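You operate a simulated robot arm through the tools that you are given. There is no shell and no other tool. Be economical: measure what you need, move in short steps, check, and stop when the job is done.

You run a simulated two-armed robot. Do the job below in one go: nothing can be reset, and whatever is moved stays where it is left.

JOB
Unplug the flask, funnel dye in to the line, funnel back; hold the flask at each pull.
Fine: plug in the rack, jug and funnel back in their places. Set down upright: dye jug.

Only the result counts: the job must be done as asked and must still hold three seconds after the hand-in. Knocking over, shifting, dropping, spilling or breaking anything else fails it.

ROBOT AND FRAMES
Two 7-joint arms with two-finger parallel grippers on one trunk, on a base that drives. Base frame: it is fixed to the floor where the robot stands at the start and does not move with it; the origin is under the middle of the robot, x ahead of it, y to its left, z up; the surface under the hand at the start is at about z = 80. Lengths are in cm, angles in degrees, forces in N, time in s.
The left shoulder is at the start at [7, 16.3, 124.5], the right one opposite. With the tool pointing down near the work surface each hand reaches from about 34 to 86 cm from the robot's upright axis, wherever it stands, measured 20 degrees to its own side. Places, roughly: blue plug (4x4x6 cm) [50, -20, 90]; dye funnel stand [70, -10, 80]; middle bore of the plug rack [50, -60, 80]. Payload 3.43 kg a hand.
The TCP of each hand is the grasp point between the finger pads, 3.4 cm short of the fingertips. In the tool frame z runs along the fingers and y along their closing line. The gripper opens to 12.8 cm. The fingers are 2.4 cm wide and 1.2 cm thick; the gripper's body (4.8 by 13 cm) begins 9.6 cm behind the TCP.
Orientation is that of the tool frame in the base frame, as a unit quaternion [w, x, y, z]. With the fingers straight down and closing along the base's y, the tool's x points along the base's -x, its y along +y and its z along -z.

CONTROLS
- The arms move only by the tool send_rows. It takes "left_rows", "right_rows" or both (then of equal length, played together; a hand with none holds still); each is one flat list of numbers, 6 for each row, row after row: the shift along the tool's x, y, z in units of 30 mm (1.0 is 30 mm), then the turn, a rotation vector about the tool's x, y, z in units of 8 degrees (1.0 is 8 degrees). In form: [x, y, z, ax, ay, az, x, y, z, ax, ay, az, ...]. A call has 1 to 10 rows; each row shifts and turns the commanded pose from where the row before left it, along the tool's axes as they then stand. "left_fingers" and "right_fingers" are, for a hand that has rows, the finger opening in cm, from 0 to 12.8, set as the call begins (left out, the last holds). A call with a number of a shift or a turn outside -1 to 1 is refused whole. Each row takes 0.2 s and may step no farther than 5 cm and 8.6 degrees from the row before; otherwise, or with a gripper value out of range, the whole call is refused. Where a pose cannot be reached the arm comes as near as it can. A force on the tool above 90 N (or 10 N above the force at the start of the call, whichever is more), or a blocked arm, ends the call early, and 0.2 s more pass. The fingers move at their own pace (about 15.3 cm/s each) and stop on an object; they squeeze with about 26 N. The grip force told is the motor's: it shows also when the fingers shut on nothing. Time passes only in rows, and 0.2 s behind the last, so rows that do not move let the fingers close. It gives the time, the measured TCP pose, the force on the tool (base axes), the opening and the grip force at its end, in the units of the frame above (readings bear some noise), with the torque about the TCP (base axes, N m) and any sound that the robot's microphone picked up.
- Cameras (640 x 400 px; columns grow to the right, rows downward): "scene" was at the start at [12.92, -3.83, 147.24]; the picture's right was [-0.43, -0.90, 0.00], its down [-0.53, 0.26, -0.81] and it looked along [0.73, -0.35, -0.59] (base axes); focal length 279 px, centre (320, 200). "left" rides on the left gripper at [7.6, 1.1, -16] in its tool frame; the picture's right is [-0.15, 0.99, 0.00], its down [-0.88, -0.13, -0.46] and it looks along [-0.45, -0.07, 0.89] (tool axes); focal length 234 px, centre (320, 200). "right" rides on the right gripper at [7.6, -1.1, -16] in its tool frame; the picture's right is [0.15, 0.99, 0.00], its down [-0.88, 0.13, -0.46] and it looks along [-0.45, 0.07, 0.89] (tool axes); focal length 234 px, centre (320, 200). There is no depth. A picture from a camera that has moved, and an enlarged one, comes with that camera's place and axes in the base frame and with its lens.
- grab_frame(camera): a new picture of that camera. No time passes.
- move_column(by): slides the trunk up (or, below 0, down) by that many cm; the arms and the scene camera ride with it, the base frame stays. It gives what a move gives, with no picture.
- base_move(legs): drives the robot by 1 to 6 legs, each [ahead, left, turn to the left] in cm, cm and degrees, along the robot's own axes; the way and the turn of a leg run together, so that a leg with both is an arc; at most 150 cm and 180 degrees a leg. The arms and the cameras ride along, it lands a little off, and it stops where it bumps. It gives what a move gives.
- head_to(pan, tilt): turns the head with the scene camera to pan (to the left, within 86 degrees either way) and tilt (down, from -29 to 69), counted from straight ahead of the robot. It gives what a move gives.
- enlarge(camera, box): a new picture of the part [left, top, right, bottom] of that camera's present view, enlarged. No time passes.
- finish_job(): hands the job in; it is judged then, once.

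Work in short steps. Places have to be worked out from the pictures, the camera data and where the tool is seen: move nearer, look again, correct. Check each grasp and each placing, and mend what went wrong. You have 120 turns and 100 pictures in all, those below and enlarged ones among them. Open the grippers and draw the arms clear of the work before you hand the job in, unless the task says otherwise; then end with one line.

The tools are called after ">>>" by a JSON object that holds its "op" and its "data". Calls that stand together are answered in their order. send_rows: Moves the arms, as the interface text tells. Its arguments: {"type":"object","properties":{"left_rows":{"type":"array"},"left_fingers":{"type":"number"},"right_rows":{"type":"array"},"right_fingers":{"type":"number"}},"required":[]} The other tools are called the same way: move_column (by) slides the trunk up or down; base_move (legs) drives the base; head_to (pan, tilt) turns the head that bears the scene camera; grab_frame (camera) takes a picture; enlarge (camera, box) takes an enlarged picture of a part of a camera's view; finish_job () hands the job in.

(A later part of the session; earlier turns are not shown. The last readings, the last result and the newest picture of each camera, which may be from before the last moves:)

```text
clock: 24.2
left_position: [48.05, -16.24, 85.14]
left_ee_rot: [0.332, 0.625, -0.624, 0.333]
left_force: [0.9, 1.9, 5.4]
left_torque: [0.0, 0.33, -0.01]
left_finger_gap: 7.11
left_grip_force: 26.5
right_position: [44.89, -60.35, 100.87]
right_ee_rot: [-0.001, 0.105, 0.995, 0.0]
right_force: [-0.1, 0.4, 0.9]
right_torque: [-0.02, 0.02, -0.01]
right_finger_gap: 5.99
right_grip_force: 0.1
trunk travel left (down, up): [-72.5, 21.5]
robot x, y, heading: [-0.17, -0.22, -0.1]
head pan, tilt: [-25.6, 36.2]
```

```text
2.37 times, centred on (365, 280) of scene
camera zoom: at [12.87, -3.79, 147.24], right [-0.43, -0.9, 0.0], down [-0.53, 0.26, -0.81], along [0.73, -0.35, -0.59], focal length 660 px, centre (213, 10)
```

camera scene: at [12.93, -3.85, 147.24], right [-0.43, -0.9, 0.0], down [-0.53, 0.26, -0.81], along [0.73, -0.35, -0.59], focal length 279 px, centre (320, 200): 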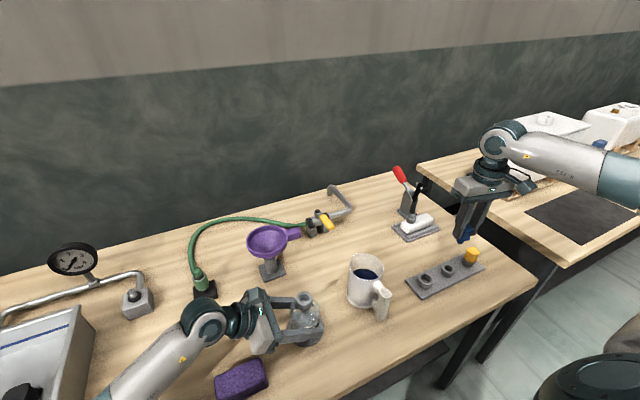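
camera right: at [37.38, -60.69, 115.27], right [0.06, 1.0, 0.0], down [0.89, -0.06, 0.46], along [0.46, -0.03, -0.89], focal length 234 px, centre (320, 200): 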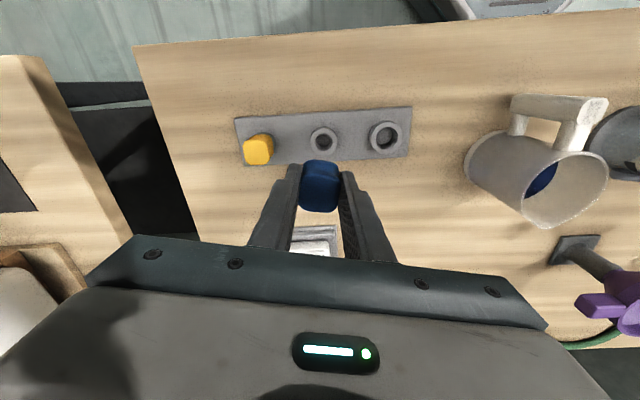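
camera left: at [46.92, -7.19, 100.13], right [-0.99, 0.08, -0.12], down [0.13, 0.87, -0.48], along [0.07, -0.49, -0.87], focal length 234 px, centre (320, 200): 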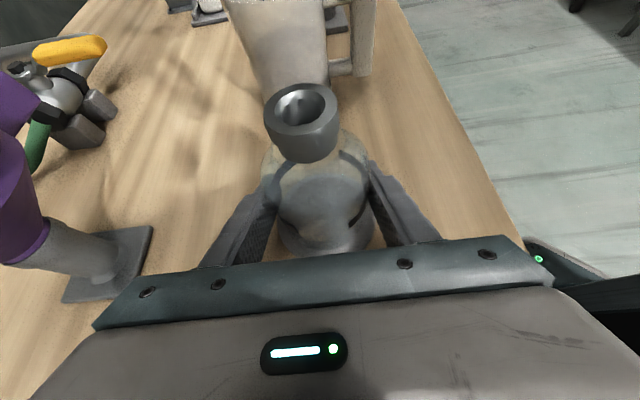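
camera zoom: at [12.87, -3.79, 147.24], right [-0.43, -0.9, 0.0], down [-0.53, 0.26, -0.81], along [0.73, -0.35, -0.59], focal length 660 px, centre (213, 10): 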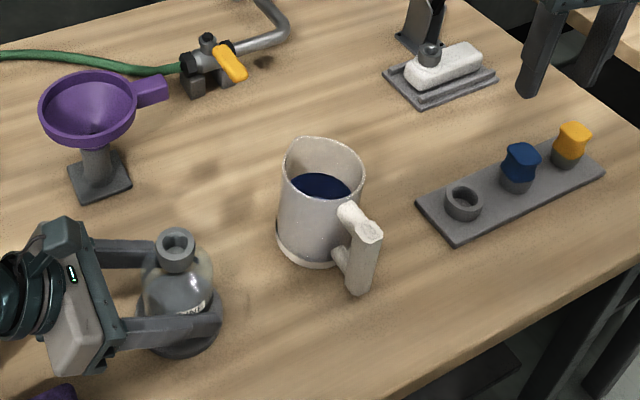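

The blue plug is seated in the middle bore. Next the funnel: I estimate it at (69, -14.7), rim z≈93, handle along -y around (68, -22.5). I move the right hand above it and turn to close along x.

>>> {"op": "send_rows", "data": {"right_rows": [-0.325, 0.933, -0.9, 0, 0, 0, -0.325, 0.933, -0.9, 0, 0, 0, -0.325, 0.933, -0.9, 0, 0, 0, -0.325, 0.933, -0.9, 0, 0, 0, -0.325, 0.933, 0, 0, 0, 0, -0.325, 0.933, 0, 0, 0, 0, -0.325, 0.933, 0, 0, 0, 0, -0.325, 0.933, 0, 0, 0, 0, -0.325, 0.933, 0, 0, 0, 0, -0.325, 0.933, 0, 0, 0, 0], "right_fingers": 8}}

>>> {"op": "send_rows", "data": {"right_rows": [-0.325, 0.933, 0, 0, 0, 0, -0.325, 0.933, 0, 0, 0, 0, -0.325, 0.933, 0, 0, 0, 0, -0.325, 0.933, 0, 0, 0, 0, -0.325, 0.933, 0, 0, 0, 0, 0, 0, 0, 0, 0, 1, 0, 0, 0, 0, 0, 1, 0, 0, 0, 0, 0, 1, 0, 0, 0, 0, 0, 1, 0, 0, 0, 0, 0, 1]}}

>>> {"op": "send_rows", "data": {"right_rows": [0, 0, 0, 0, 0, 1, 0, 0, 0, 0, 0, 1, 0, 0, 0, 0, 0, 1, 0, 0, 0, 0, 0, 1, 0, 0, 0, 0, 0, 0.75]}}

>>> {"op": "grab_frame", "data": {"camera": "right"}}

>>> {"op": "enlarge", "data": {"camera": "scene", "box": [200, 140, 400, 300]}}

```text
clock: 26.4
left_position: [48.02, -16.22, 85.03]
left_ee_rot: [0.333, 0.624, -0.624, 0.333]
left_force: [-0.5, 0.4, 4.3]
left_torque: [0.24, 0.17, -0.02]
left_finger_gap: 7.08
left_grip_force: 26.1
right_position: [60.28, -34.83, 111.52]
right_ee_rot: [0.0, 0.104, 0.995, 0.0]
right_force: [0.0, 0.2, 0.3]
right_torque: [0.01, 0.02, -0.02]
right_finger_gap: 8.0
right_grip_force: 0.1
trunk travel left (down, up): [-72.5, 21.5]
robot x, y, heading: [0.04, -0.1, 0.1]
head pan, tilt: [-25.6, 36.2]
```

```text
clock: 28.6
left_position: [47.95, -16.22, 85.08]
left_ee_rot: [0.332, 0.625, -0.624, 0.332]
left_force: [-0.7, 0.3, 0.4]
left_torque: [-0.04, 0.07, -0.05]
left_finger_gap: 7.11
left_grip_force: 26.2
right_position: [67.91, -22.5, 111.58]
right_ee_rot: [0.0, 0.439, 0.898, 0.0]
right_force: [0.3, 0.4, 0.0]
right_torque: [-0.01, 0.0, 0.05]
right_finger_gap: 7.99
right_grip_force: 0.0
trunk travel left (down, up): [-72.5, 21.5]
robot x, y, heading: [0.16, -0.06, 0.1]
head pan, tilt: [-25.6, 36.2]
```

```text
clock: 29.8
left_position: [47.92, -16.15, 85.01]
left_ee_rot: [-0.332, -0.624, 0.624, -0.332]
left_force: [-0.4, 1.0, 0.0]
left_torque: [0.02, 0.04, -0.03]
left_finger_gap: 7.11
left_grip_force: 25.8
right_position: [67.9, -22.53, 111.68]
right_ee_rot: [0.001, 0.708, 0.706, 0.001]
right_force: [-0.4, 0.6, 0.6]
right_torque: [0.04, 0.02, 0.0]
right_finger_gap: 8.01
right_grip_force: 0.0
trunk travel left (down, up): [-72.5, 21.5]
robot x, y, heading: [-0.18, 0.35, 0.2]
head pan, tilt: [-25.6, 36.2]
```

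```text
62 pictures are left
camera right: at [66.74, -14.97, 127.59], right [0.99, 0.14, 0.0], down [0.13, -0.88, 0.46], along [0.07, -0.45, -0.89], focal length 234 px, centre (320, 200)
```

right: 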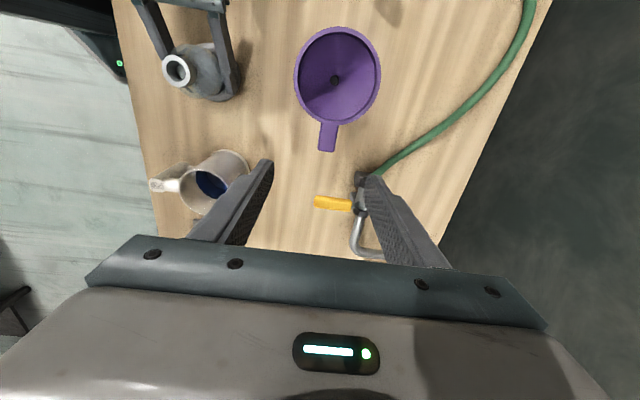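

```text
2.50 times, centred on (300, 220) of scene
camera zoom: at [12.93, -3.82, 147.24], right [-0.43, -0.9, 0.0], down [-0.53, 0.26, -0.81], along [0.73, -0.35, -0.59], focal length 696 px, centre (370, 150)
```

zoom: 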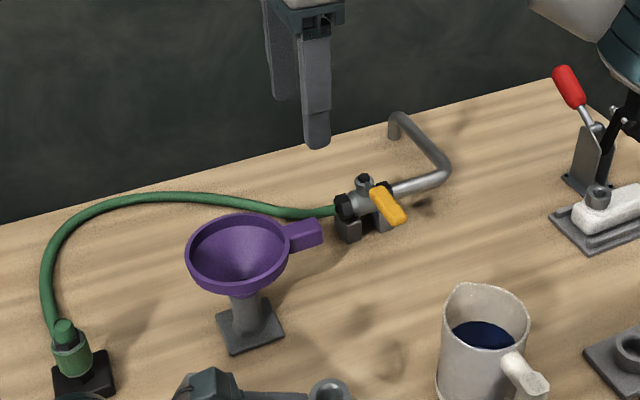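

Handle seen at x≈68.8, y from -20 to -24. I shift 0.7 cm in x and descend to z≈100 for a closer look.

>>> {"op": "send_rows", "data": {"right_rows": [0, 0.233, 0.967, 0, 0, 0, 0, 0, 0.967, 0, 0, 0, 0, 0, 0.967, 0, 0, 0, 0, 0, 0.967, 0, 0, 0]}}

>>> {"op": "enlarge", "data": {"camera": "right", "box": [220, 0, 440, 260]}}

>>> {"op": "enlarge", "data": {"camera": "scene", "box": [240, 170, 340, 290]}}

```text
clock: 30.8
left_position: [47.99, -16.2, 85.05]
left_ee_rot: [0.331, 0.625, -0.624, 0.332]
left_force: [0.2, -1.4, -0.3]
left_torque: [-0.08, 0.05, 0.04]
left_finger_gap: 7.1
left_grip_force: 26.4
right_position: [68.66, -22.52, 100.0]
right_ee_rot: [-0.001, 0.707, 0.707, 0.001]
right_force: [-0.5, -1.0, 0.3]
right_torque: [-0.01, 0.01, -0.01]
right_finger_gap: 8.01
right_grip_force: 0.1
trunk travel left (down, up): [-72.5, 21.5]
robot x, y, heading: [-0.17, -0.35, 0.0]
head pan, tilt: [-25.6, 36.2]
```

```text
1.54 times, centred on (330, 130) of right
camera zoom: at [67.56, -14.96, 115.91], right [0.99, 0.15, 0.0], down [0.13, -0.88, 0.46], along [0.07, -0.45, -0.89], focal length 360 px, centre (305, 308)
```

zoom: 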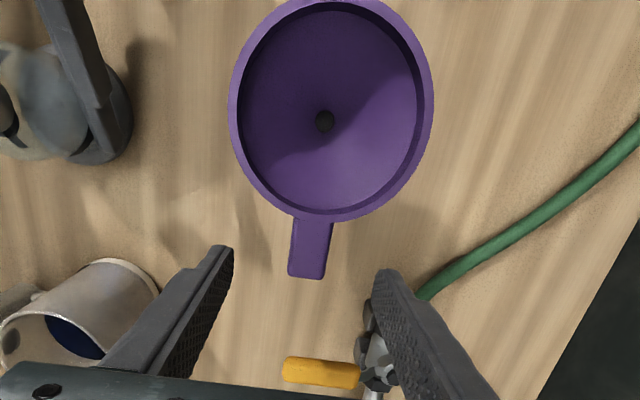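

```text
3.33 times, centred on (290, 230) of scene
camera zoom: at [12.95, -3.84, 147.24], right [-0.43, -0.9, 0.0], down [-0.53, 0.26, -0.81], along [0.73, -0.35, -0.59], focal length 929 px, centre (420, 100)
```

zoom: 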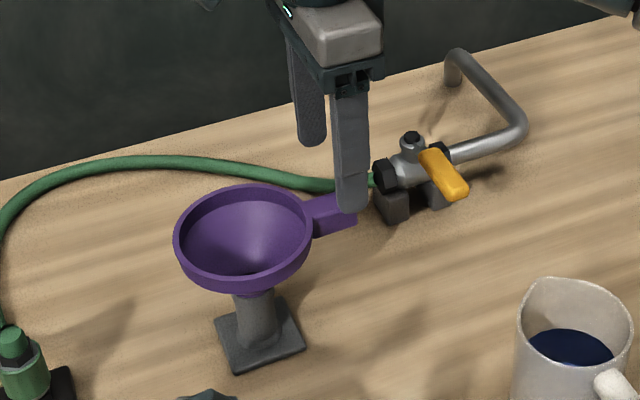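

Handle confirmed at x≈69.1, y -20.2…-24.1. I shift 0.35 cm and descend to z≈92.3, then close.

>>> {"op": "send_rows", "data": {"right_rows": [0, 0.117, 0.64, 0, 0, 0, 0, 0, 0.64, 0, 0, 0, 0, 0, 0.64, 0, 0, 0, 0, 0, 0.64, 0, 0, 0]}}

>>> {"op": "send_rows", "data": {"right_rows": [0, 0, 0, 0, 0, 0, 0, 0, 0, 0, 0, 0, 0, 0, 0, 0, 0, 0, 0, 0, 0, 0, 0, 0], "right_fingers": 0}}

>>> {"op": "grab_frame", "data": {"camera": "right"}}

>>> {"op": "enlarge", "data": {"camera": "scene", "box": [240, 170, 340, 290]}}

```text
clock: 31.8
left_position: [48.02, -16.24, 84.98]
left_ee_rot: [-0.332, -0.624, 0.624, -0.332]
left_force: [-0.3, -0.5, 0.6]
left_torque: [-0.02, 0.15, 0.01]
left_finger_gap: 7.11
left_grip_force: 25.7
right_position: [68.88, -22.45, 92.61]
right_ee_rot: [0.0, 0.706, 0.708, 0.0]
right_force: [1.1, -0.2, -0.4]
right_torque: [0.0, 0.02, 0.0]
right_finger_gap: 8.0
right_grip_force: 0.1
trunk travel left (down, up): [-72.5, 21.5]
robot x, y, heading: [-0.26, -0.16, -0.0]
head pan, tilt: [-25.6, 36.2]
```

```text
clock: 32.8
left_position: [48.01, -16.24, 85.06]
left_ee_rot: [-0.332, -0.624, 0.625, -0.331]
left_force: [-1.0, 0.2, 1.6]
left_torque: [0.0, 0.11, 0.02]
left_finger_gap: 7.09
left_grip_force: 26.0
right_position: [68.96, -22.47, 92.57]
right_ee_rot: [-0.001, 0.707, 0.707, 0.001]
right_force: [-0.4, 0.1, 0.1]
right_torque: [-0.05, 0.02, 0.0]
right_finger_gap: 2.56
right_grip_force: 26.2
trunk travel left (down, up): [-72.5, 21.5]
robot x, y, heading: [0.07, -0.04, 0.0]
head pan, tilt: [-25.6, 36.2]
```

```text
58 pictures are left
camera right: at [67.74, -14.99, 108.48], right [0.99, 0.15, 0.0], down [0.13, -0.88, 0.46], along [0.07, -0.45, -0.89], focal length 234 px, centre (320, 200)
```

right: 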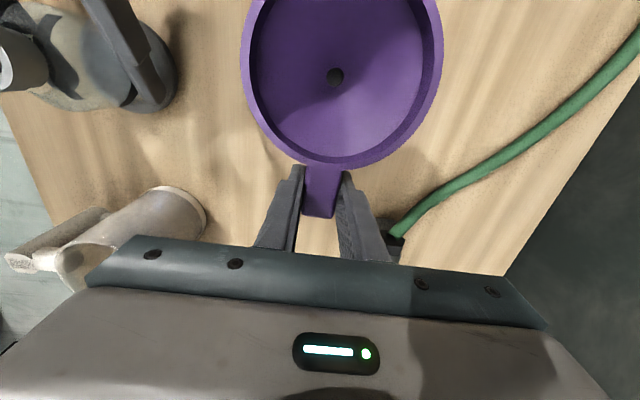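

```text
3.33 times, centred on (290, 230) of scene
camera zoom: at [12.91, -3.82, 147.24], right [-0.43, -0.9, 0.0], down [-0.53, 0.26, -0.81], along [0.73, -0.35, -0.59], focal length 929 px, centre (420, 100)
```

zoom: 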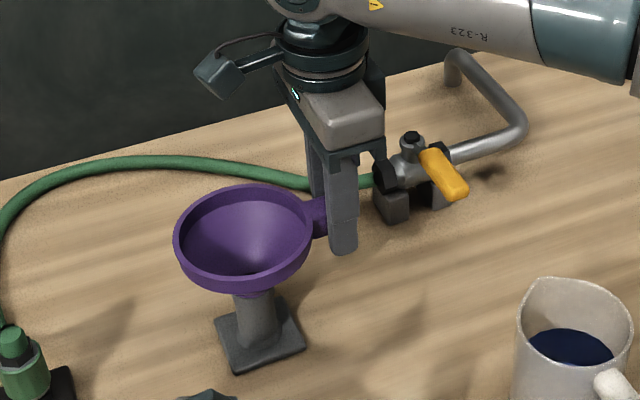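

Funnel handle gripped (2.56 cm); return pose noted as (68.92, -22.46, 92.6). I lift straight up slowly.

>>> {"op": "send_rows", "data": {"right_rows": [0, 0, -0.2, 0, 0, 0, 0, 0, -0.3, 0, 0, 0, 0, 0, -0.5, 0, 0, 0, 0, 0, -0.7, 0, 0, 0, 0, 0, -0.8, 0, 0, 0, 0, 0, -0.8, 0, 0, 0, 0, 0, -0.8, 0, 0, 0, 0, 0, -0.8, 0, 0, 0, 0, 0, -0.8, 0, 0, 0, 0, 0, -0.8, 0, 0, 0]}}

>>> {"op": "grab_frame", "data": {"camera": "scene"}}

>>> {"op": "grab_frame", "data": {"camera": "left"}}

```text
clock: 35.0
left_position: [47.97, -16.27, 84.94]
left_ee_rot: [0.331, 0.625, -0.624, 0.333]
left_force: [-0.9, 0.7, 2.1]
left_torque: [0.11, 0.17, -0.05]
left_finger_gap: 7.09
left_grip_force: 26.3
right_position: [68.98, -22.37, 111.98]
right_ee_rot: [0.001, 0.707, 0.707, -0.001]
right_force: [0.1, 0.3, -1.3]
right_torque: [-0.04, -0.03, -0.01]
right_finger_gap: 2.56
right_grip_force: 25.9
trunk travel left (down, up): [-72.5, 21.5]
robot x, y, heading: [-0.33, 0.34, 0.0]
head pan, tilt: [-25.6, 36.2]
```

```text
56 pictures are left
camera scene: at [12.89, -3.79, 147.24], right [-0.43, -0.9, 0.0], down [-0.53, 0.26, -0.81], along [0.73, -0.35, -0.59], focal length 279 px, centre (320, 200)
```

scene: 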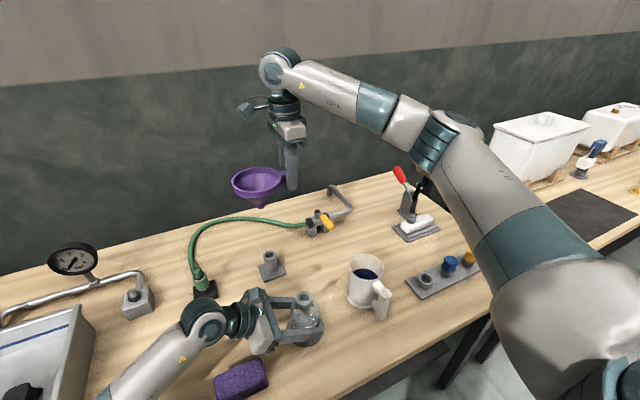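

```text
55 pictures are left
camera left: at [46.9, -7.19, 100.14], right [-0.99, 0.08, -0.12], down [0.13, 0.87, -0.48], along [0.07, -0.49, -0.87], focal length 234 px, centre (320, 200)
```

left: 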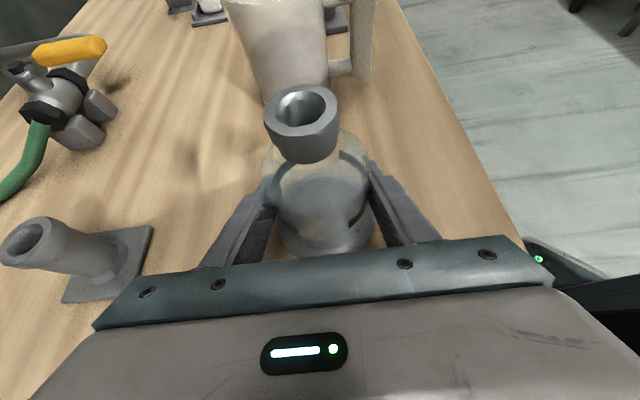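

Funnel is off its stand. Enlarge the funnel stem and the bare stand.

>>> {"op": "enlarge", "data": {"camera": "scene", "box": [220, 150, 310, 210]}}

>>> {"op": "enlarge", "data": {"camera": "scene", "box": [245, 240, 335, 350]}}

```text
6.67 times, centred on (265, 180) of scene
camera zoom: at [12.89, -3.79, 147.24], right [-0.43, -0.9, 0.0], down [-0.53, 0.26, -0.81], along [0.73, -0.35, -0.59], focal length 1857 px, centre (687, 333)
```

zoom: 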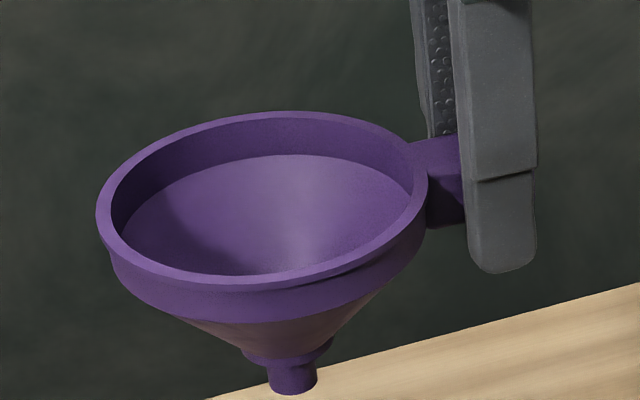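

```text
3.64 times, centred on (290, 295) of scene
camera zoom: at [12.89, -3.79, 147.24], right [-0.43, -0.9, 0.0], down [-0.53, 0.26, -0.81], along [0.73, -0.35, -0.59], focal length 1013 px, centre (429, -146)
```

zoom: 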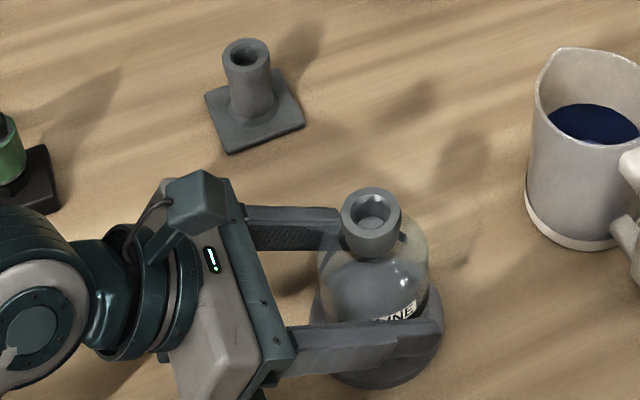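

Stem is short (about 1.4 cm below its collar). I carry the funnel over the flask, TCP to about (47.9, -24.5), staying high.

>>> {"op": "send_rows", "data": {"right_rows": [-0.0875, -0.879, 0, 0, 0, 0, -0.0875, -0.879, 0, 0, 0, 0, -0.0875, -0.879, 0, 0, 0, 0, -0.0875, -0.879, 0, 0, 0, 0, -0.0875, -0.879, 0, 0, 0, 0, -0.0875, -0.879, 0, 0, 0, 0, -0.0875, -0.879, 0, 0, 0, 0, -0.0875, -0.879, 0, 0, 0, 0, 0, 0, 0.8, 0, 0, 0, 0, 0, 0.8, 0, 0, 0]}}

>>> {"op": "enlarge", "data": {"camera": "scene", "box": [250, 220, 370, 340]}}

>>> {"op": "grab_frame", "data": {"camera": "left"}}

>>> {"op": "grab_frame", "data": {"camera": "right"}}

```text
clock: 37.2
left_position: [47.91, -16.21, 85.07]
left_ee_rot: [0.332, 0.624, -0.624, 0.332]
left_force: [-0.1, -0.4, -0.1]
left_torque: [-0.08, 0.03, 0.05]
left_finger_gap: 7.09
left_grip_force: 25.7
right_position: [48.07, -24.52, 106.99]
right_ee_rot: [0.0, 0.707, 0.707, 0.0]
right_force: [0.3, 0.0, -0.7]
right_torque: [-0.07, 0.01, 0.01]
right_finger_gap: 2.56
right_grip_force: 25.8
trunk travel left (down, up): [-72.5, 21.5]
robot x, y, heading: [-0.1, -0.05, 0.3]
head pan, tilt: [-25.6, 36.2]
```

```text
3.33 times, centred on (310, 280) of scene
camera zoom: at [12.92, -3.86, 147.24], right [-0.43, -0.9, 0.0], down [-0.53, 0.26, -0.81], along [0.73, -0.35, -0.59], focal length 929 px, centre (353, -67)
```

zoom: 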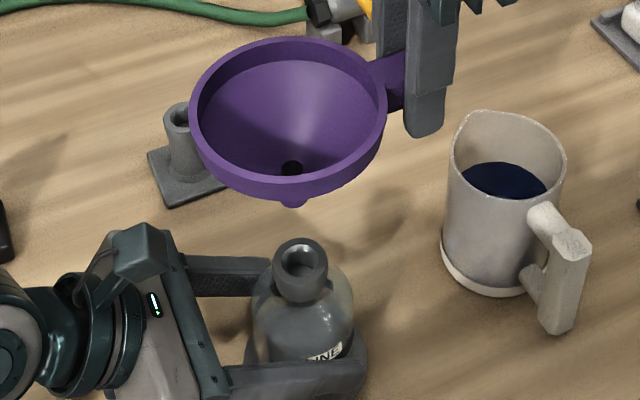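

```text
51 pictures are left
camera left: at [46.91, -7.24, 100.13], right [-0.99, 0.08, -0.12], down [0.13, 0.87, -0.48], along [0.07, -0.49, -0.87], focal length 234 px, centre (320, 200)
```

left: 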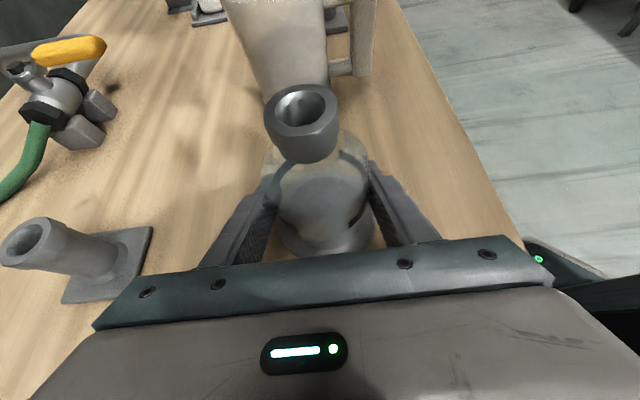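

```text
50 pictures are left
camera right: at [46.81, -16.97, 122.84], right [0.99, 0.15, 0.0], down [0.13, -0.88, 0.46], along [0.07, -0.45, -0.89], focal length 234 px, centre (320, 200)
```

right: 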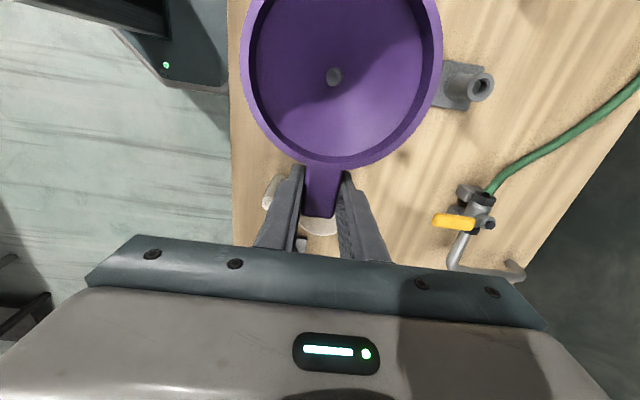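

Stem is above the neck; I estimate about 0.25 cm shift to -y needed. Lower to just above the neck and check closely.

>>> {"op": "send_rows", "data": {"right_rows": [-0.083, 0, 0.5, 0, 0, 0, 0, 0, 0.5, 0, 0, 0, 0, 0, 0.5, 0, 0, 0]}}

>>> {"op": "enlarge", "data": {"camera": "scene", "box": [280, 270, 330, 320]}}

>>> {"op": "enlarge", "data": {"camera": "left", "box": [240, 0, 380, 180]}}

```text
clock: 38.0
left_position: [47.97, -16.3, 84.93]
left_ee_rot: [0.332, 0.625, -0.624, 0.332]
left_force: [-0.6, -0.8, 0.1]
left_torque: [-0.12, 0.05, -0.01]
left_finger_gap: 7.09
left_grip_force: 25.9
right_position: [47.84, -24.6, 102.59]
right_ee_rot: [0.0, 0.707, 0.707, 0.0]
right_force: [0.2, -0.1, -1.0]
right_torque: [-0.06, -0.01, -0.01]
right_finger_gap: 2.54
right_grip_force: 25.6
trunk travel left (down, up): [-72.5, 21.5]
robot x, y, heading: [0.02, 0.23, -0.1]
head pan, tilt: [-25.6, 36.2]
```

```text
8.00 times, centred on (305, 295) of scene
camera zoom: at [12.93, -3.84, 147.24], right [-0.43, -0.9, 0.0], down [-0.53, 0.26, -0.81], along [0.73, -0.35, -0.59], focal length 2229 px, centre (440, -560)
```

zoom: 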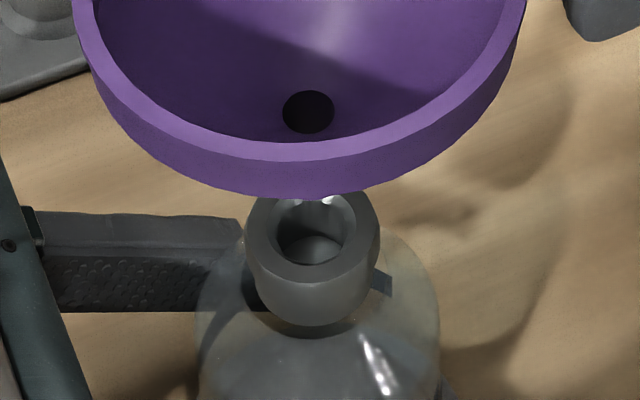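

```text
2.22 times, centred on (310, 90) of left
camera zoom: at [46.92, -7.22, 100.13], right [-0.99, 0.08, -0.12], down [0.13, 0.87, -0.48], along [0.07, -0.49, -0.87], focal length 520 px, centre (342, 444)
```

zoom: 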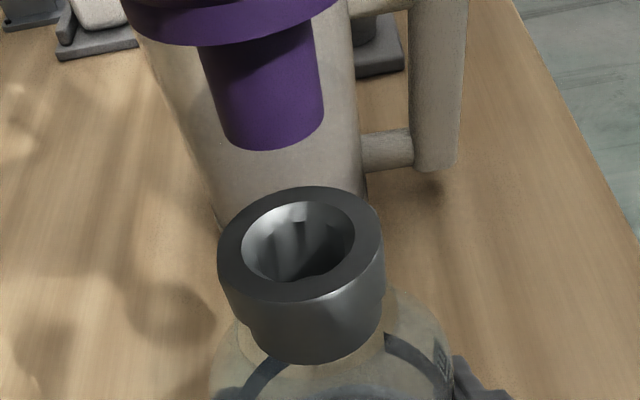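

Alignment looks within 0.2 cm in both views. I lower 2.4 cm in small rows and check the force.

>>> {"op": "send_rows", "data": {"right_rows": [0, 0, 0.2, 0, 0, 0, 0, 0, 0.2, 0, 0, 0, 0, 0, 0.2, 0, 0, 0, 0, 0, 0.2, 0, 0, 0]}}

>>> {"op": "enlarge", "data": {"camera": "left", "box": [240, 0, 380, 180]}}

```text
clock: 39.0
left_position: [47.94, -16.27, 84.96]
left_ee_rot: [0.331, 0.625, -0.623, 0.333]
left_force: [-0.4, 0.0, -0.2]
left_torque: [0.0, 0.12, 0.02]
left_finger_gap: 7.11
left_grip_force: 26.2
right_position: [47.83, -24.78, 100.18]
right_ee_rot: [0.0, 0.707, 0.707, 0.001]
right_force: [0.1, -0.4, -1.1]
right_torque: [-0.03, 0.01, -0.01]
right_finger_gap: 2.56
right_grip_force: 26.2
trunk travel left (down, up): [-72.5, 21.5]
robot x, y, heading: [-0.09, 0.09, -0.1]
head pan, tilt: [-25.6, 36.2]
```

```text
2.22 times, centred on (310, 90) of left
camera zoom: at [46.91, -7.22, 100.14], right [-0.99, 0.08, -0.12], down [0.13, 0.87, -0.48], along [0.07, -0.49, -0.87], focal length 520 px, centre (342, 444)
```

zoom: 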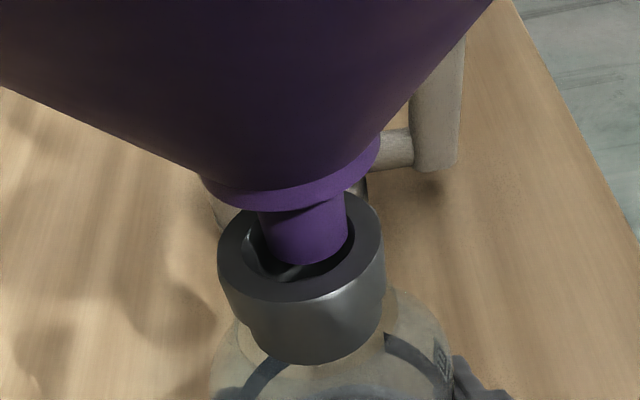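

The stem is entering the neck cleanly. Lower another 1.2 cm.

>>> {"op": "send_rows", "data": {"right_rows": [0, 0, 0.15, 0, 0, 0, 0, 0, 0.15, 0, 0, 0, 0, 0, 0.1, 0, 0, 0]}}

>>> {"op": "enlarge", "data": {"camera": "left", "box": [240, 0, 380, 180]}}

```text
clock: 39.8
left_position: [48.0, -16.25, 85.13]
left_ee_rot: [-0.332, -0.624, 0.624, -0.332]
left_force: [-1.0, -0.1, 0.6]
left_torque: [0.01, 0.08, 0.02]
left_finger_gap: 7.09
left_grip_force: 25.9
right_position: [47.72, -24.69, 99.04]
right_ee_rot: [0.0, 0.708, 0.707, 0.0]
right_force: [1.1, -0.5, 0.3]
right_torque: [-0.03, -0.02, -0.06]
right_finger_gap: 2.57
right_grip_force: 26.3
trunk travel left (down, up): [-72.5, 21.5]
robot x, y, heading: [-0.56, 0.24, 0.1]
head pan, tilt: [-25.6, 36.2]
```

```text
2.22 times, centred on (310, 90) of left
camera zoom: at [46.91, -7.22, 100.14], right [-0.99, 0.08, -0.12], down [0.13, 0.87, -0.48], along [0.07, -0.49, -0.87], focal length 520 px, centre (342, 444)
```

zoom: 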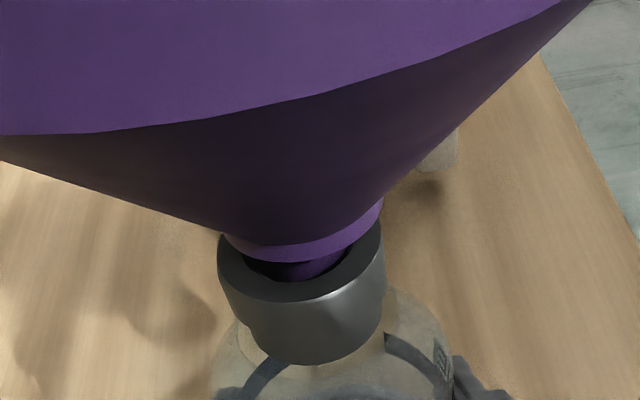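

About 0.8 cm left until the collar seats. Lower further gently.

>>> {"op": "send_rows", "data": {"right_rows": [0, 0, 0.1, 0, 0, 0, 0, 0, 0.1, 0, 0, 0, 0, 0, 0.07, 0, 0, 0]}}

>>> {"op": "enlarge", "data": {"camera": "left", "box": [240, 0, 380, 180]}}

```text
clock: 40.6
left_position: [47.96, -16.18, 85.24]
left_ee_rot: [0.331, 0.625, -0.624, 0.333]
left_force: [3.9, -4.9, -2.0]
left_torque: [0.45, -0.16, 0.2]
left_finger_gap: 7.11
left_grip_force: 26.0
right_position: [47.73, -24.76, 98.44]
right_ee_rot: [0.001, 0.708, 0.706, 0.001]
right_force: [1.8, -1.4, 23.3]
right_torque: [0.07, 0.04, 0.04]
right_finger_gap: 2.58
right_grip_force: 26.2
trunk travel left (down, up): [-72.5, 21.5]
robot x, y, heading: [0.04, 0.12, -0.1]
head pan, tilt: [-25.6, 36.2]
```

```text
2.22 times, centred on (310, 90) of left
camera zoom: at [46.87, -7.23, 100.17], right [-0.99, 0.08, -0.12], down [0.13, 0.87, -0.47], along [0.07, -0.48, -0.87], focal length 520 px, centre (342, 444)
```

zoom: 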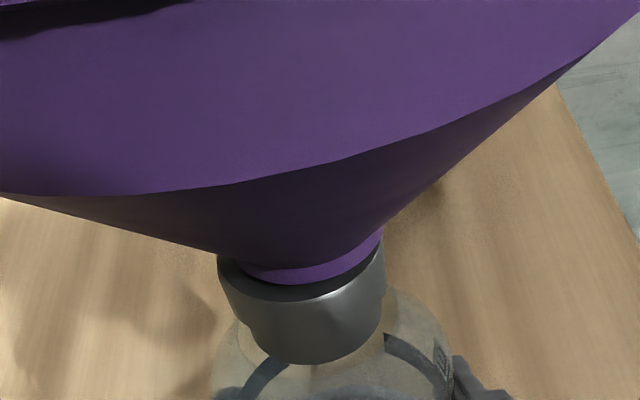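

Seated (23 N, collar on the neck). I release the handle and rise clear.

>>> {"op": "send_rows", "data": {"right_rows": [0, 0, -0.05, 0, 0, 0, 0, 0, 0, 0, 0, 0, 0, 0, 0, 0, 0, 0, 0, 0, -0.5, 0, 0, 0, 0, 0, -1, 0, 0, 0, 0, 0, -1, 0, 0, 0, 0, 0, -1, 0, 0, 0, 0, 0, -1, 0, 0, 0], "right_fingers": 7}}

>>> {"op": "enlarge", "data": {"camera": "scene", "box": [240, 220, 420, 350]}}

```text
clock: 42.4
left_position: [47.97, -16.17, 85.1]
left_ee_rot: [0.331, 0.625, -0.624, 0.332]
left_force: [-0.6, 0.2, 3.0]
left_torque: [0.01, 0.3, 0.0]
left_finger_gap: 7.14
left_grip_force: 26.2
right_position: [47.82, -25.04, 111.64]
right_ee_rot: [0.0, 0.708, 0.707, -0.001]
right_force: [0.0, 0.1, 1.0]
right_torque: [0.0, 0.0, -0.02]
right_finger_gap: 6.99
right_grip_force: 0.1
trunk travel left (down, up): [-72.5, 21.5]
robot x, y, heading: [-0.31, 0.05, 0.0]
head pan, tilt: [-25.6, 36.2]
```

```text
3.08 times, centred on (330, 285) of scene
camera zoom: at [12.86, -3.8, 147.24], right [-0.43, -0.9, 0.0], down [-0.53, 0.26, -0.81], along [0.73, -0.35, -0.59], focal length 857 px, centre (289, -62)
```

zoom: 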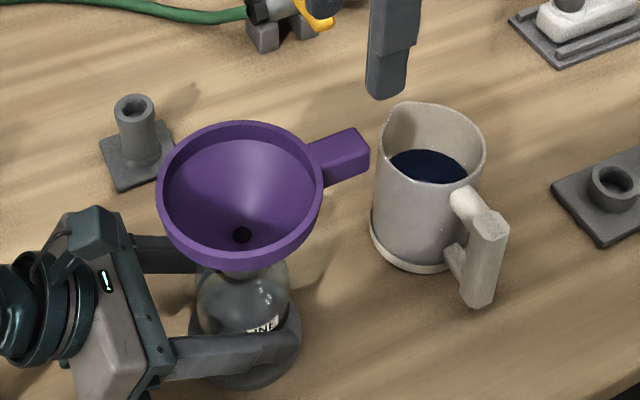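

The funnel stands in the flask by itself. I back the left hand off the flask to free the view of the line, while the right hand moves back and turns towards the jug handle.

>>> {"op": "send_rows", "data": {"left_rows": [0, 0, 0, 0, 0, 0, 0, 0, 0, 0, 0, 0, 0, 0, 0, 0, 0, 0, 0, 0, -0.3, 0, 0, 0, 0, 0, -0.7, 0, 0, 0, 0, 0, -0.8, 0, 0, 0, 0, 0, -0.8, 0, 0, 0, 0, 0, -0.8, 0, 0, 0, 0, 0, -0.8, 0, 0, 0, 0, 0, -0.8, 0, 0, 0], "left_fingers": 12.8, "right_rows": [-0.733, -0.987, 0, 0, 0, 0, -0.733, -0.987, 0, 0, 0, 0, -0.733, -0.987, 0, 0, 0, 0, -0.733, -0.987, 0, 0, 0, 0, -0.733, -0.987, 0, 0, 0, 0, 0, 0, 0, 0, 0, -1, 0, 0, 0, 0, 0, -1, 0, 0, 0, 0, 0, -1, 0, 0, 0, 0, 0, -1, 0, 0, 0, 0, 0, -1]}}

>>> {"op": "send_rows", "data": {"right_rows": [0, 0, 0, 0, 0, -1, 0, 0, 0, 0, 0, -1, 0, 0, 0, 0, 0, -1, 0, 0, 0, 0, 0, -1, 0, 0, 0, 0, 0, -1, 0, 0, 0, 0, 0, -1, 0, 0, 0, 0, 0, -0.25, 0, 0, 0, 0, -1, 0, 0, 0, 0, 0, -1, 0, 0, 0, 0, 0, -1, 0]}}

>>> {"op": "grab_frame", "data": {"camera": "scene"}}

>>> {"op": "grab_frame", "data": {"camera": "right"}}

```text
clock: 44.6
left_position: [47.94, -3.93, 93.59]
left_ee_rot: [0.332, 0.624, -0.624, 0.332]
left_force: [-0.8, 0.1, -0.1]
left_torque: [0.02, 0.0, 0.0]
left_finger_gap: 12.81
left_grip_force: 0.0
right_position: [33.6, -36.15, 112.2]
right_ee_rot: [-0.001, 0.422, 0.907, 0.0]
right_force: [-0.4, -0.2, 0.2]
right_torque: [-0.03, 0.0, 0.02]
right_finger_gap: 7.0
right_grip_force: 0.0
right hand out of reach, approached as far as the arm can: row 5
trunk travel left (down, up): [-72.5, 21.5]
robot x, y, heading: [-0.01, -0.25, -0.3]
head pan, tilt: [-25.6, 36.2]
```

```text
clock: 46.8
left_position: [47.79, -3.88, 93.66]
left_ee_rot: [0.331, 0.625, -0.624, 0.333]
left_force: [-0.1, -0.5, -0.8]
left_torque: [0.0, -0.01, -0.01]
left_finger_gap: 12.81
left_grip_force: 0.1
right_position: [40.21, -40.02, 115.41]
right_ee_rot: [0.207, 0.0, 0.978, 0.001]
right_force: [-0.4, -1.0, 0.4]
right_torque: [-0.01, 0.0, 0.0]
right_finger_gap: 7.01
right_grip_force: 0.0
right hand out of reach, approached as far as the arm can: row 8, 9, 10
trunk travel left (down, up): [-72.5, 21.5]
robot x, y, heading: [0.3, -0.27, -0.3]
head pan, tilt: [-25.6, 36.2]
```

```text
43 pictures are left
camera scene: at [12.76, -3.85, 147.25], right [-0.43, -0.9, 0.0], down [-0.53, 0.26, -0.81], along [0.73, -0.35, -0.59], focal length 279 px, centre (320, 200)
```

scene: 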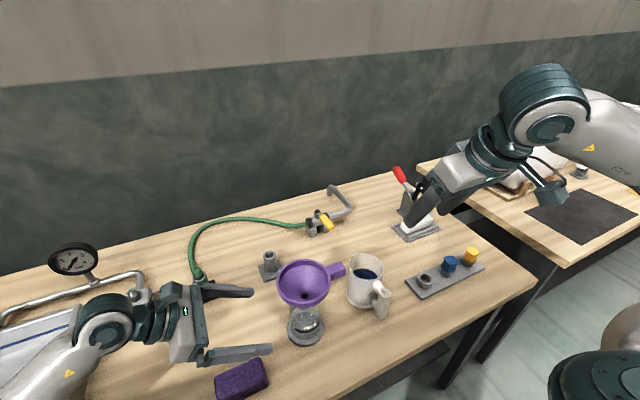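

```text
42 pictures are left
camera right: at [26.71, -41.22, 126.82], right [-0.13, 0.99, -0.06], down [0.62, 0.13, 0.77], along [0.77, 0.07, -0.63], focal length 234 px, centre (320, 200)
```

right: 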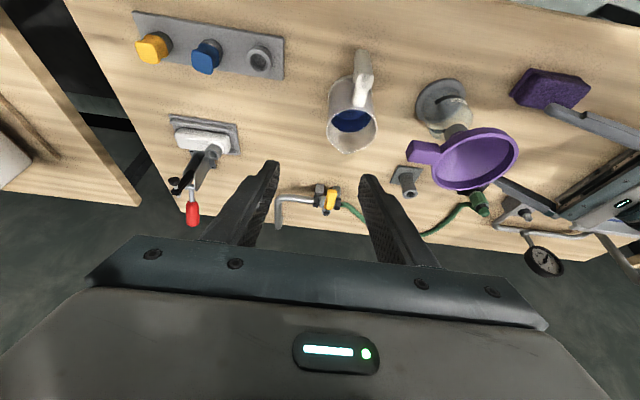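

The right hand is too close to the body for a forward-pointing grasp. I drive the base back 20 cm to gain room (both hands are clear of things).

>>> {"op": "base_move", "data": {"legs": [[-20, 0, 0]]}}

>>> {"op": "grab_frame", "data": {"camera": "scene"}}

```text
clock: 48.4
left_position: [28.06, -4.17, 93.63]
left_ee_rot: [-0.332, -0.623, 0.625, -0.332]
left_force: [-0.8, -0.6, -0.2]
left_torque: [-0.01, 0.02, -0.03]
left_finger_gap: 12.8
left_grip_force: 0.0
right_position: [20.48, -40.1, 115.31]
right_ee_rot: [0.207, 0.002, 0.978, 0.001]
right_force: [-0.3, 0.6, 0.2]
right_torque: [-0.01, -0.02, -0.03]
right_finger_gap: 7.0
right_grip_force: 0.0
trunk travel left (down, up): [-72.5, 21.5]
robot x, y, heading: [-19.82, 0.01, -0.3]
head pan, tilt: [-25.6, 36.2]
```

```text
41 pictures are left
camera scene: at [-6.79, -3.85, 147.24], right [-0.44, -0.9, 0.0], down [-0.53, 0.26, -0.81], along [0.73, -0.35, -0.59], focal length 279 px, centre (320, 200)
```

scene: 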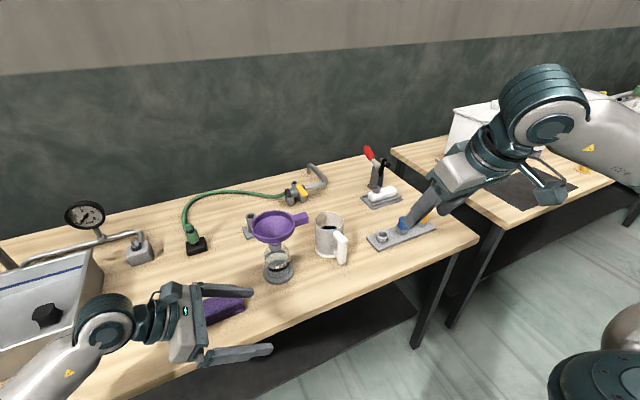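

Good. I finish tilting the hand to 30° below horizontal, then go to the pre-grasp about 9 cm behind the jug handle.

>>> {"op": "send_rows", "data": {"right_rows": [0, 0, 0, 0, -1, 0, 0, 0, 0, 0, -1, 0, 0, 0, 0, 0, -1, 0, 0, 0, 0, 0, -1, 0, 0, 0, 0, 0, -0.5, 0]}}

>>> {"op": "send_rows", "data": {"right_rows": [0.511, 0.207, 0.839, 0, 0, 0, 0.511, 0.207, 0.839, 0, 0, 0, 0.511, 0.207, 0.839, 0, 0, 0, 0.511, 0.207, 0.839, 0, 0, 0, 0.511, 0.207, 0.839, 0, 0, 0, 0.511, 0.207, 0.839, 0, 0, 0, 0.511, 0.207, 0.839, 0, 0, 0, 0.511, 0.207, 0.839, 0, 0, 0, 0.511, 0.207, 0.839, 0, 0, 0]}}

>>> {"op": "grab_frame", "data": {"camera": "right"}}

>>> {"op": "enlarge", "data": {"camera": "scene", "box": [240, 190, 400, 300]}}

```text
clock: 49.6
left_position: [28.31, -4.2, 93.62]
left_ee_rot: [-0.332, -0.623, 0.625, -0.332]
left_force: [0.0, 0.2, 0.9]
left_torque: [-0.02, 0.0, 0.02]
left_finger_gap: 12.81
left_grip_force: 0.0
right_position: [27.81, -47.05, 118.7]
right_ee_rot: [0.5, 0.002, 0.866, 0.0]
right_force: [0.2, -1.1, -0.2]
right_torque: [0.01, 0.0, -0.01]
right_finger_gap: 7.0
right_grip_force: 0.0
right hand out of reach, approached as far as the arm can: row 1, 2, 3, 4, 5
trunk travel left (down, up): [-72.5, 21.5]
robot x, y, heading: [-19.85, -0.07, 0.1]
head pan, tilt: [-25.6, 36.2]
```

```text
clock: 51.6
left_position: [28.24, -4.25, 93.61]
left_ee_rot: [-0.333, -0.623, 0.626, -0.331]
left_force: [-0.1, 0.7, -0.1]
left_torque: [0.01, 0.02, 0.0]
left_finger_gap: 12.8
left_grip_force: 0.0
right_position: [40.65, -41.55, 95.62]
right_ee_rot: [0.499, 0.003, 0.867, -0.001]
right_force: [-0.1, -0.4, -0.1]
right_torque: [0.04, 0.0, -0.02]
right_finger_gap: 6.98
right_grip_force: 0.1
trunk travel left (down, up): [-72.5, 21.5]
robot x, y, heading: [-19.49, 0.01, -0.1]
head pan, tilt: [-25.6, 36.2]
```

```text
40 pictures are left
camera right: at [23.09, -42.58, 97.03], right [-0.07, 0.99, -0.13], down [0.05, 0.13, 0.99], along [1.0, 0.06, -0.06], focal length 234 px, centre (320, 200)
```

right: 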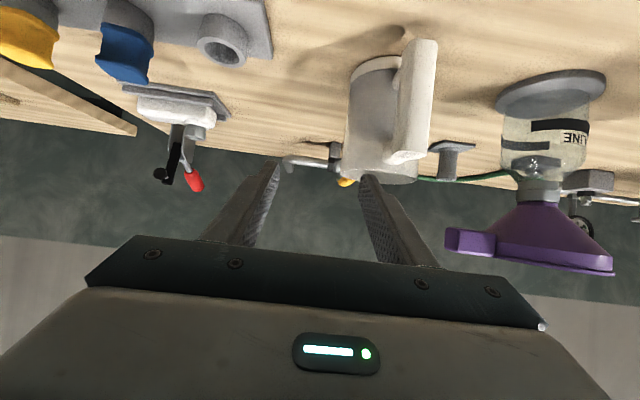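

```text
3.64 times, centred on (320, 245) of scene
camera zoom: at [-6.69, -3.85, 147.24], right [-0.44, -0.9, 0.0], down [-0.53, 0.26, -0.81], along [0.73, -0.35, -0.59], focal length 1013 px, centre (320, 36)
```

zoom: 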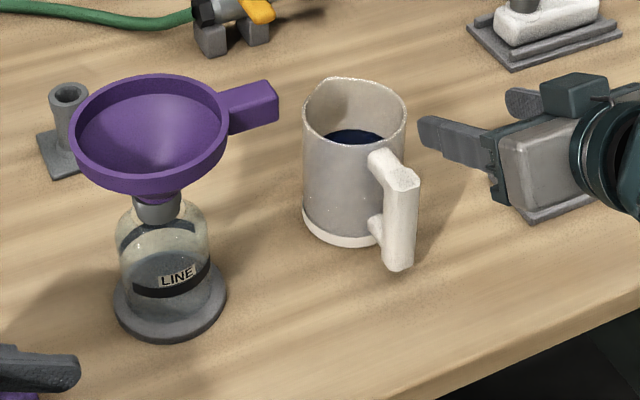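

The right camera shows bar at y≈-34.6, z 82–91.5; scene view puts it at x≈41.6. I retreat a bit, then line up behind the handle.

>>> {"op": "send_rows", "data": {"right_rows": [0.414, 0, -0.717, 0, 0, 0, 0.414, 0, -0.717, 0, 0, 0, 0.414, 0, -0.717, 0, 0, 0, 0.394, 0.772, 0.228, 0, 0, 0, 0.394, 0.772, 0.228, 0, 0, 0, 0.394, 0.772, 0.228, 0, 0, 0]}}

>>> {"op": "grab_frame", "data": {"camera": "right"}}

```text
clock: 53.0
left_position: [28.32, -3.99, 93.73]
left_ee_rot: [-0.333, -0.623, 0.625, -0.332]
left_force: [0.0, 0.5, 0.3]
left_torque: [-0.01, 0.0, -0.02]
left_finger_gap: 12.79
left_grip_force: 0.1
right_position: [33.18, -34.31, 91.54]
right_ee_rot: [0.498, 0.002, 0.867, -0.001]
right_force: [0.2, 0.0, -0.5]
right_torque: [-0.03, 0.01, -0.07]
right_finger_gap: 6.99
right_grip_force: 0.1
trunk travel left (down, up): [-72.5, 21.5]
robot x, y, heading: [-19.74, -0.07, -0.3]
head pan, tilt: [-25.6, 36.2]
```

```text
38 pictures are left
camera right: at [15.54, -35.39, 92.98], right [-0.07, 0.99, -0.13], down [0.05, 0.13, 0.99], along [1.0, 0.06, -0.06], focal length 234 px, centre (320, 200)
```

right: 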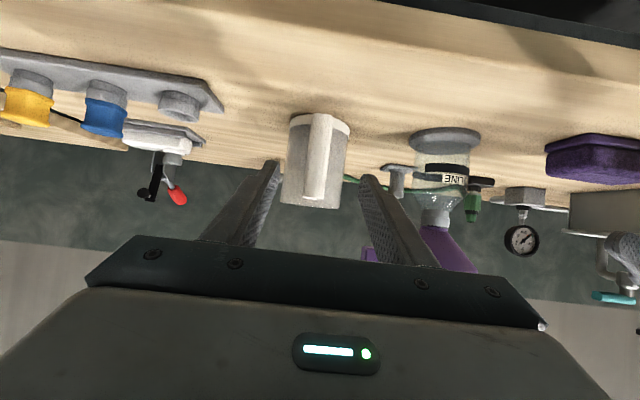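

Handle is right in line. Advance 9 cm along the fingers to straddle the bar, then close.

>>> {"op": "send_rows", "data": {"right_rows": [0, 0, 0.75, 0, 0, 0, 0, 0, 0.75, 0, 0, 0, 0, 0, 0.75, 0, 0, 0, 0, 0, 0.75, 0, 0, 0]}}

>>> {"op": "grab_frame", "data": {"camera": "right"}}

>>> {"op": "enlarge", "data": {"camera": "scene", "box": [240, 190, 400, 300]}}

```text
clock: 54.0
left_position: [28.2, -4.22, 93.61]
left_ee_rot: [-0.332, -0.623, 0.625, -0.332]
left_force: [-0.3, -0.3, 0.3]
left_torque: [0.04, -0.01, 0.04]
left_finger_gap: 12.82
left_grip_force: 0.0
right_position: [34.95, -34.42, 90.26]
right_ee_rot: [0.498, 0.0, 0.867, 0.004]
right_force: [-0.6, -0.5, -0.6]
right_torque: [-0.02, 0.04, -0.02]
right_finger_gap: 6.98
right_grip_force: 0.1
right hand out of reach, approached as far as the arm can: row 2, 3, 4
trunk travel left (down, up): [-72.5, 21.5]
robot x, y, heading: [-20.03, -0.02, -0.3]
head pan, tilt: [-25.6, 36.2]
```

```text
37 pictures are left
camera right: at [17.36, -35.68, 91.75], right [-0.08, 0.99, -0.12], down [0.05, 0.12, 0.99], along [1.0, 0.07, -0.06], focal length 234 px, centre (320, 200)
```

right: 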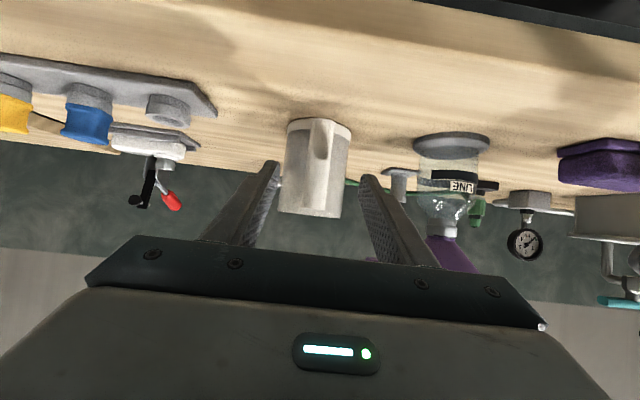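

```text
3.64 times, centred on (320, 245) of scene
camera zoom: at [-6.78, -3.8, 147.24], right [-0.44, -0.9, 0.0], down [-0.53, 0.26, -0.81], along [0.73, -0.35, -0.59], focal length 1013 px, centre (320, 36)
```

zoom: 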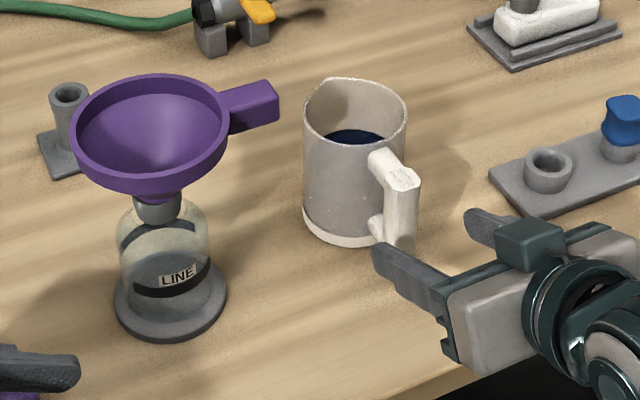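

That pose is at a joint limit: shoulder too high for a low, forward-pointing hand. I'll raise both hands first, then lower the trunk 16 cm.

>>> {"op": "send_rows", "data": {"right_rows": [-0.2, 0, -0.8, 0, 0, 0, -0.825, 0, -0.476, 0, 0, 0, -0.825, 0, -0.476, 0, 0, 0, -0.825, 0, -0.476, 0, 0, 0, -0.825, 0, -0.476, 0, 0, 0, -0.825, 0, -0.476, 0, 0, 0, -0.825, 0, -0.476, 0, 0, 0, 0, 0, 0, 0, 0, 0, 0, 0, 0, 0, 0, 0], "left_rows": [0.83, 0, -0.556, 0, 0, 0, 0.83, 0, -0.556, 0, 0, 0, 0.83, 0, -0.556, 0, 0, 0, 0.83, 0, -0.556, 0, 0, 0, 0.83, 0, -0.556, 0, 0, 0, 0.83, 0, -0.556, 0, 0, 0, 0.83, 0, -0.556, 0, 0, 0, 0.83, 0, -0.556, 0, 0, 0, 0.83, 0, -0.556, 0, 0, 0]}}

>>> {"op": "grab_frame", "data": {"camera": "scene"}}

```text
clock: 56.0
left_position: [28.27, -4.21, 120.64]
left_ee_rot: [-0.333, -0.623, 0.626, -0.332]
left_force: [0.3, -0.4, -0.3]
left_torque: [0.05, 0.01, 0.02]
left_finger_gap: 12.82
left_grip_force: 0.0
right_position: [36.28, -35.82, 108.32]
right_ee_rot: [0.498, 0.002, 0.867, 0.0]
right_force: [0.6, -0.4, 0.4]
right_torque: [-0.02, -0.01, 0.02]
right_finger_gap: 7.0
right_grip_force: 0.0
right hand out of reach, approached as far as the arm can: row 4, 5, 6, 7
trunk travel left (down, up): [-72.5, 21.5]
robot x, y, heading: [-19.49, 0.38, -0.2]
head pan, tilt: [-25.6, 36.2]
```

```text
35 pictures are left
camera scene: at [-6.79, -3.9, 147.23], right [-0.44, -0.9, 0.0], down [-0.53, 0.26, -0.81], along [0.73, -0.35, -0.59], focal length 279 px, centre (320, 200)
```

scene: 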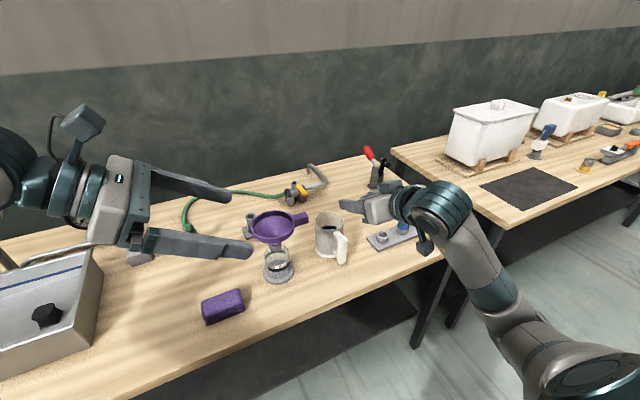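

Both hands have clearance. Lower the trunk by 14 cm.

>>> {"op": "move_column", "data": {"by": -14}}

>>> {"op": "grab_frame", "data": {"camera": "right"}}

```text
clock: 57.6
left_position: [28.23, -4.17, 106.61]
left_ee_rot: [-0.333, -0.623, 0.626, -0.332]
left_force: [-0.1, -0.5, 1.0]
left_torque: [0.01, 0.02, -0.01]
left_finger_gap: 12.8
left_grip_force: 0.1
right_position: [36.11, -35.77, 94.44]
right_ee_rot: [0.499, 0.001, 0.867, 0.0]
right_force: [-1.1, -0.2, 0.1]
right_torque: [0.01, -0.03, 0.01]
right_finger_gap: 6.98
right_grip_force: 0.1
trunk travel left (down, up): [-58.5, 35.5]
robot x, y, heading: [-19.99, 0.32, -0.2]
head pan, tilt: [-25.6, 36.2]
```

```text
34 pictures are left
camera right: at [18.53, -36.88, 95.82], right [-0.07, 0.99, -0.12], down [0.05, 0.13, 0.99], along [1.0, 0.06, -0.06], focal length 234 px, centre (320, 200)
```

right: 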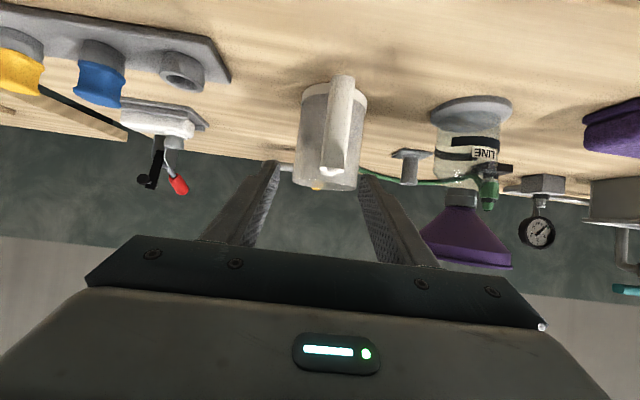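

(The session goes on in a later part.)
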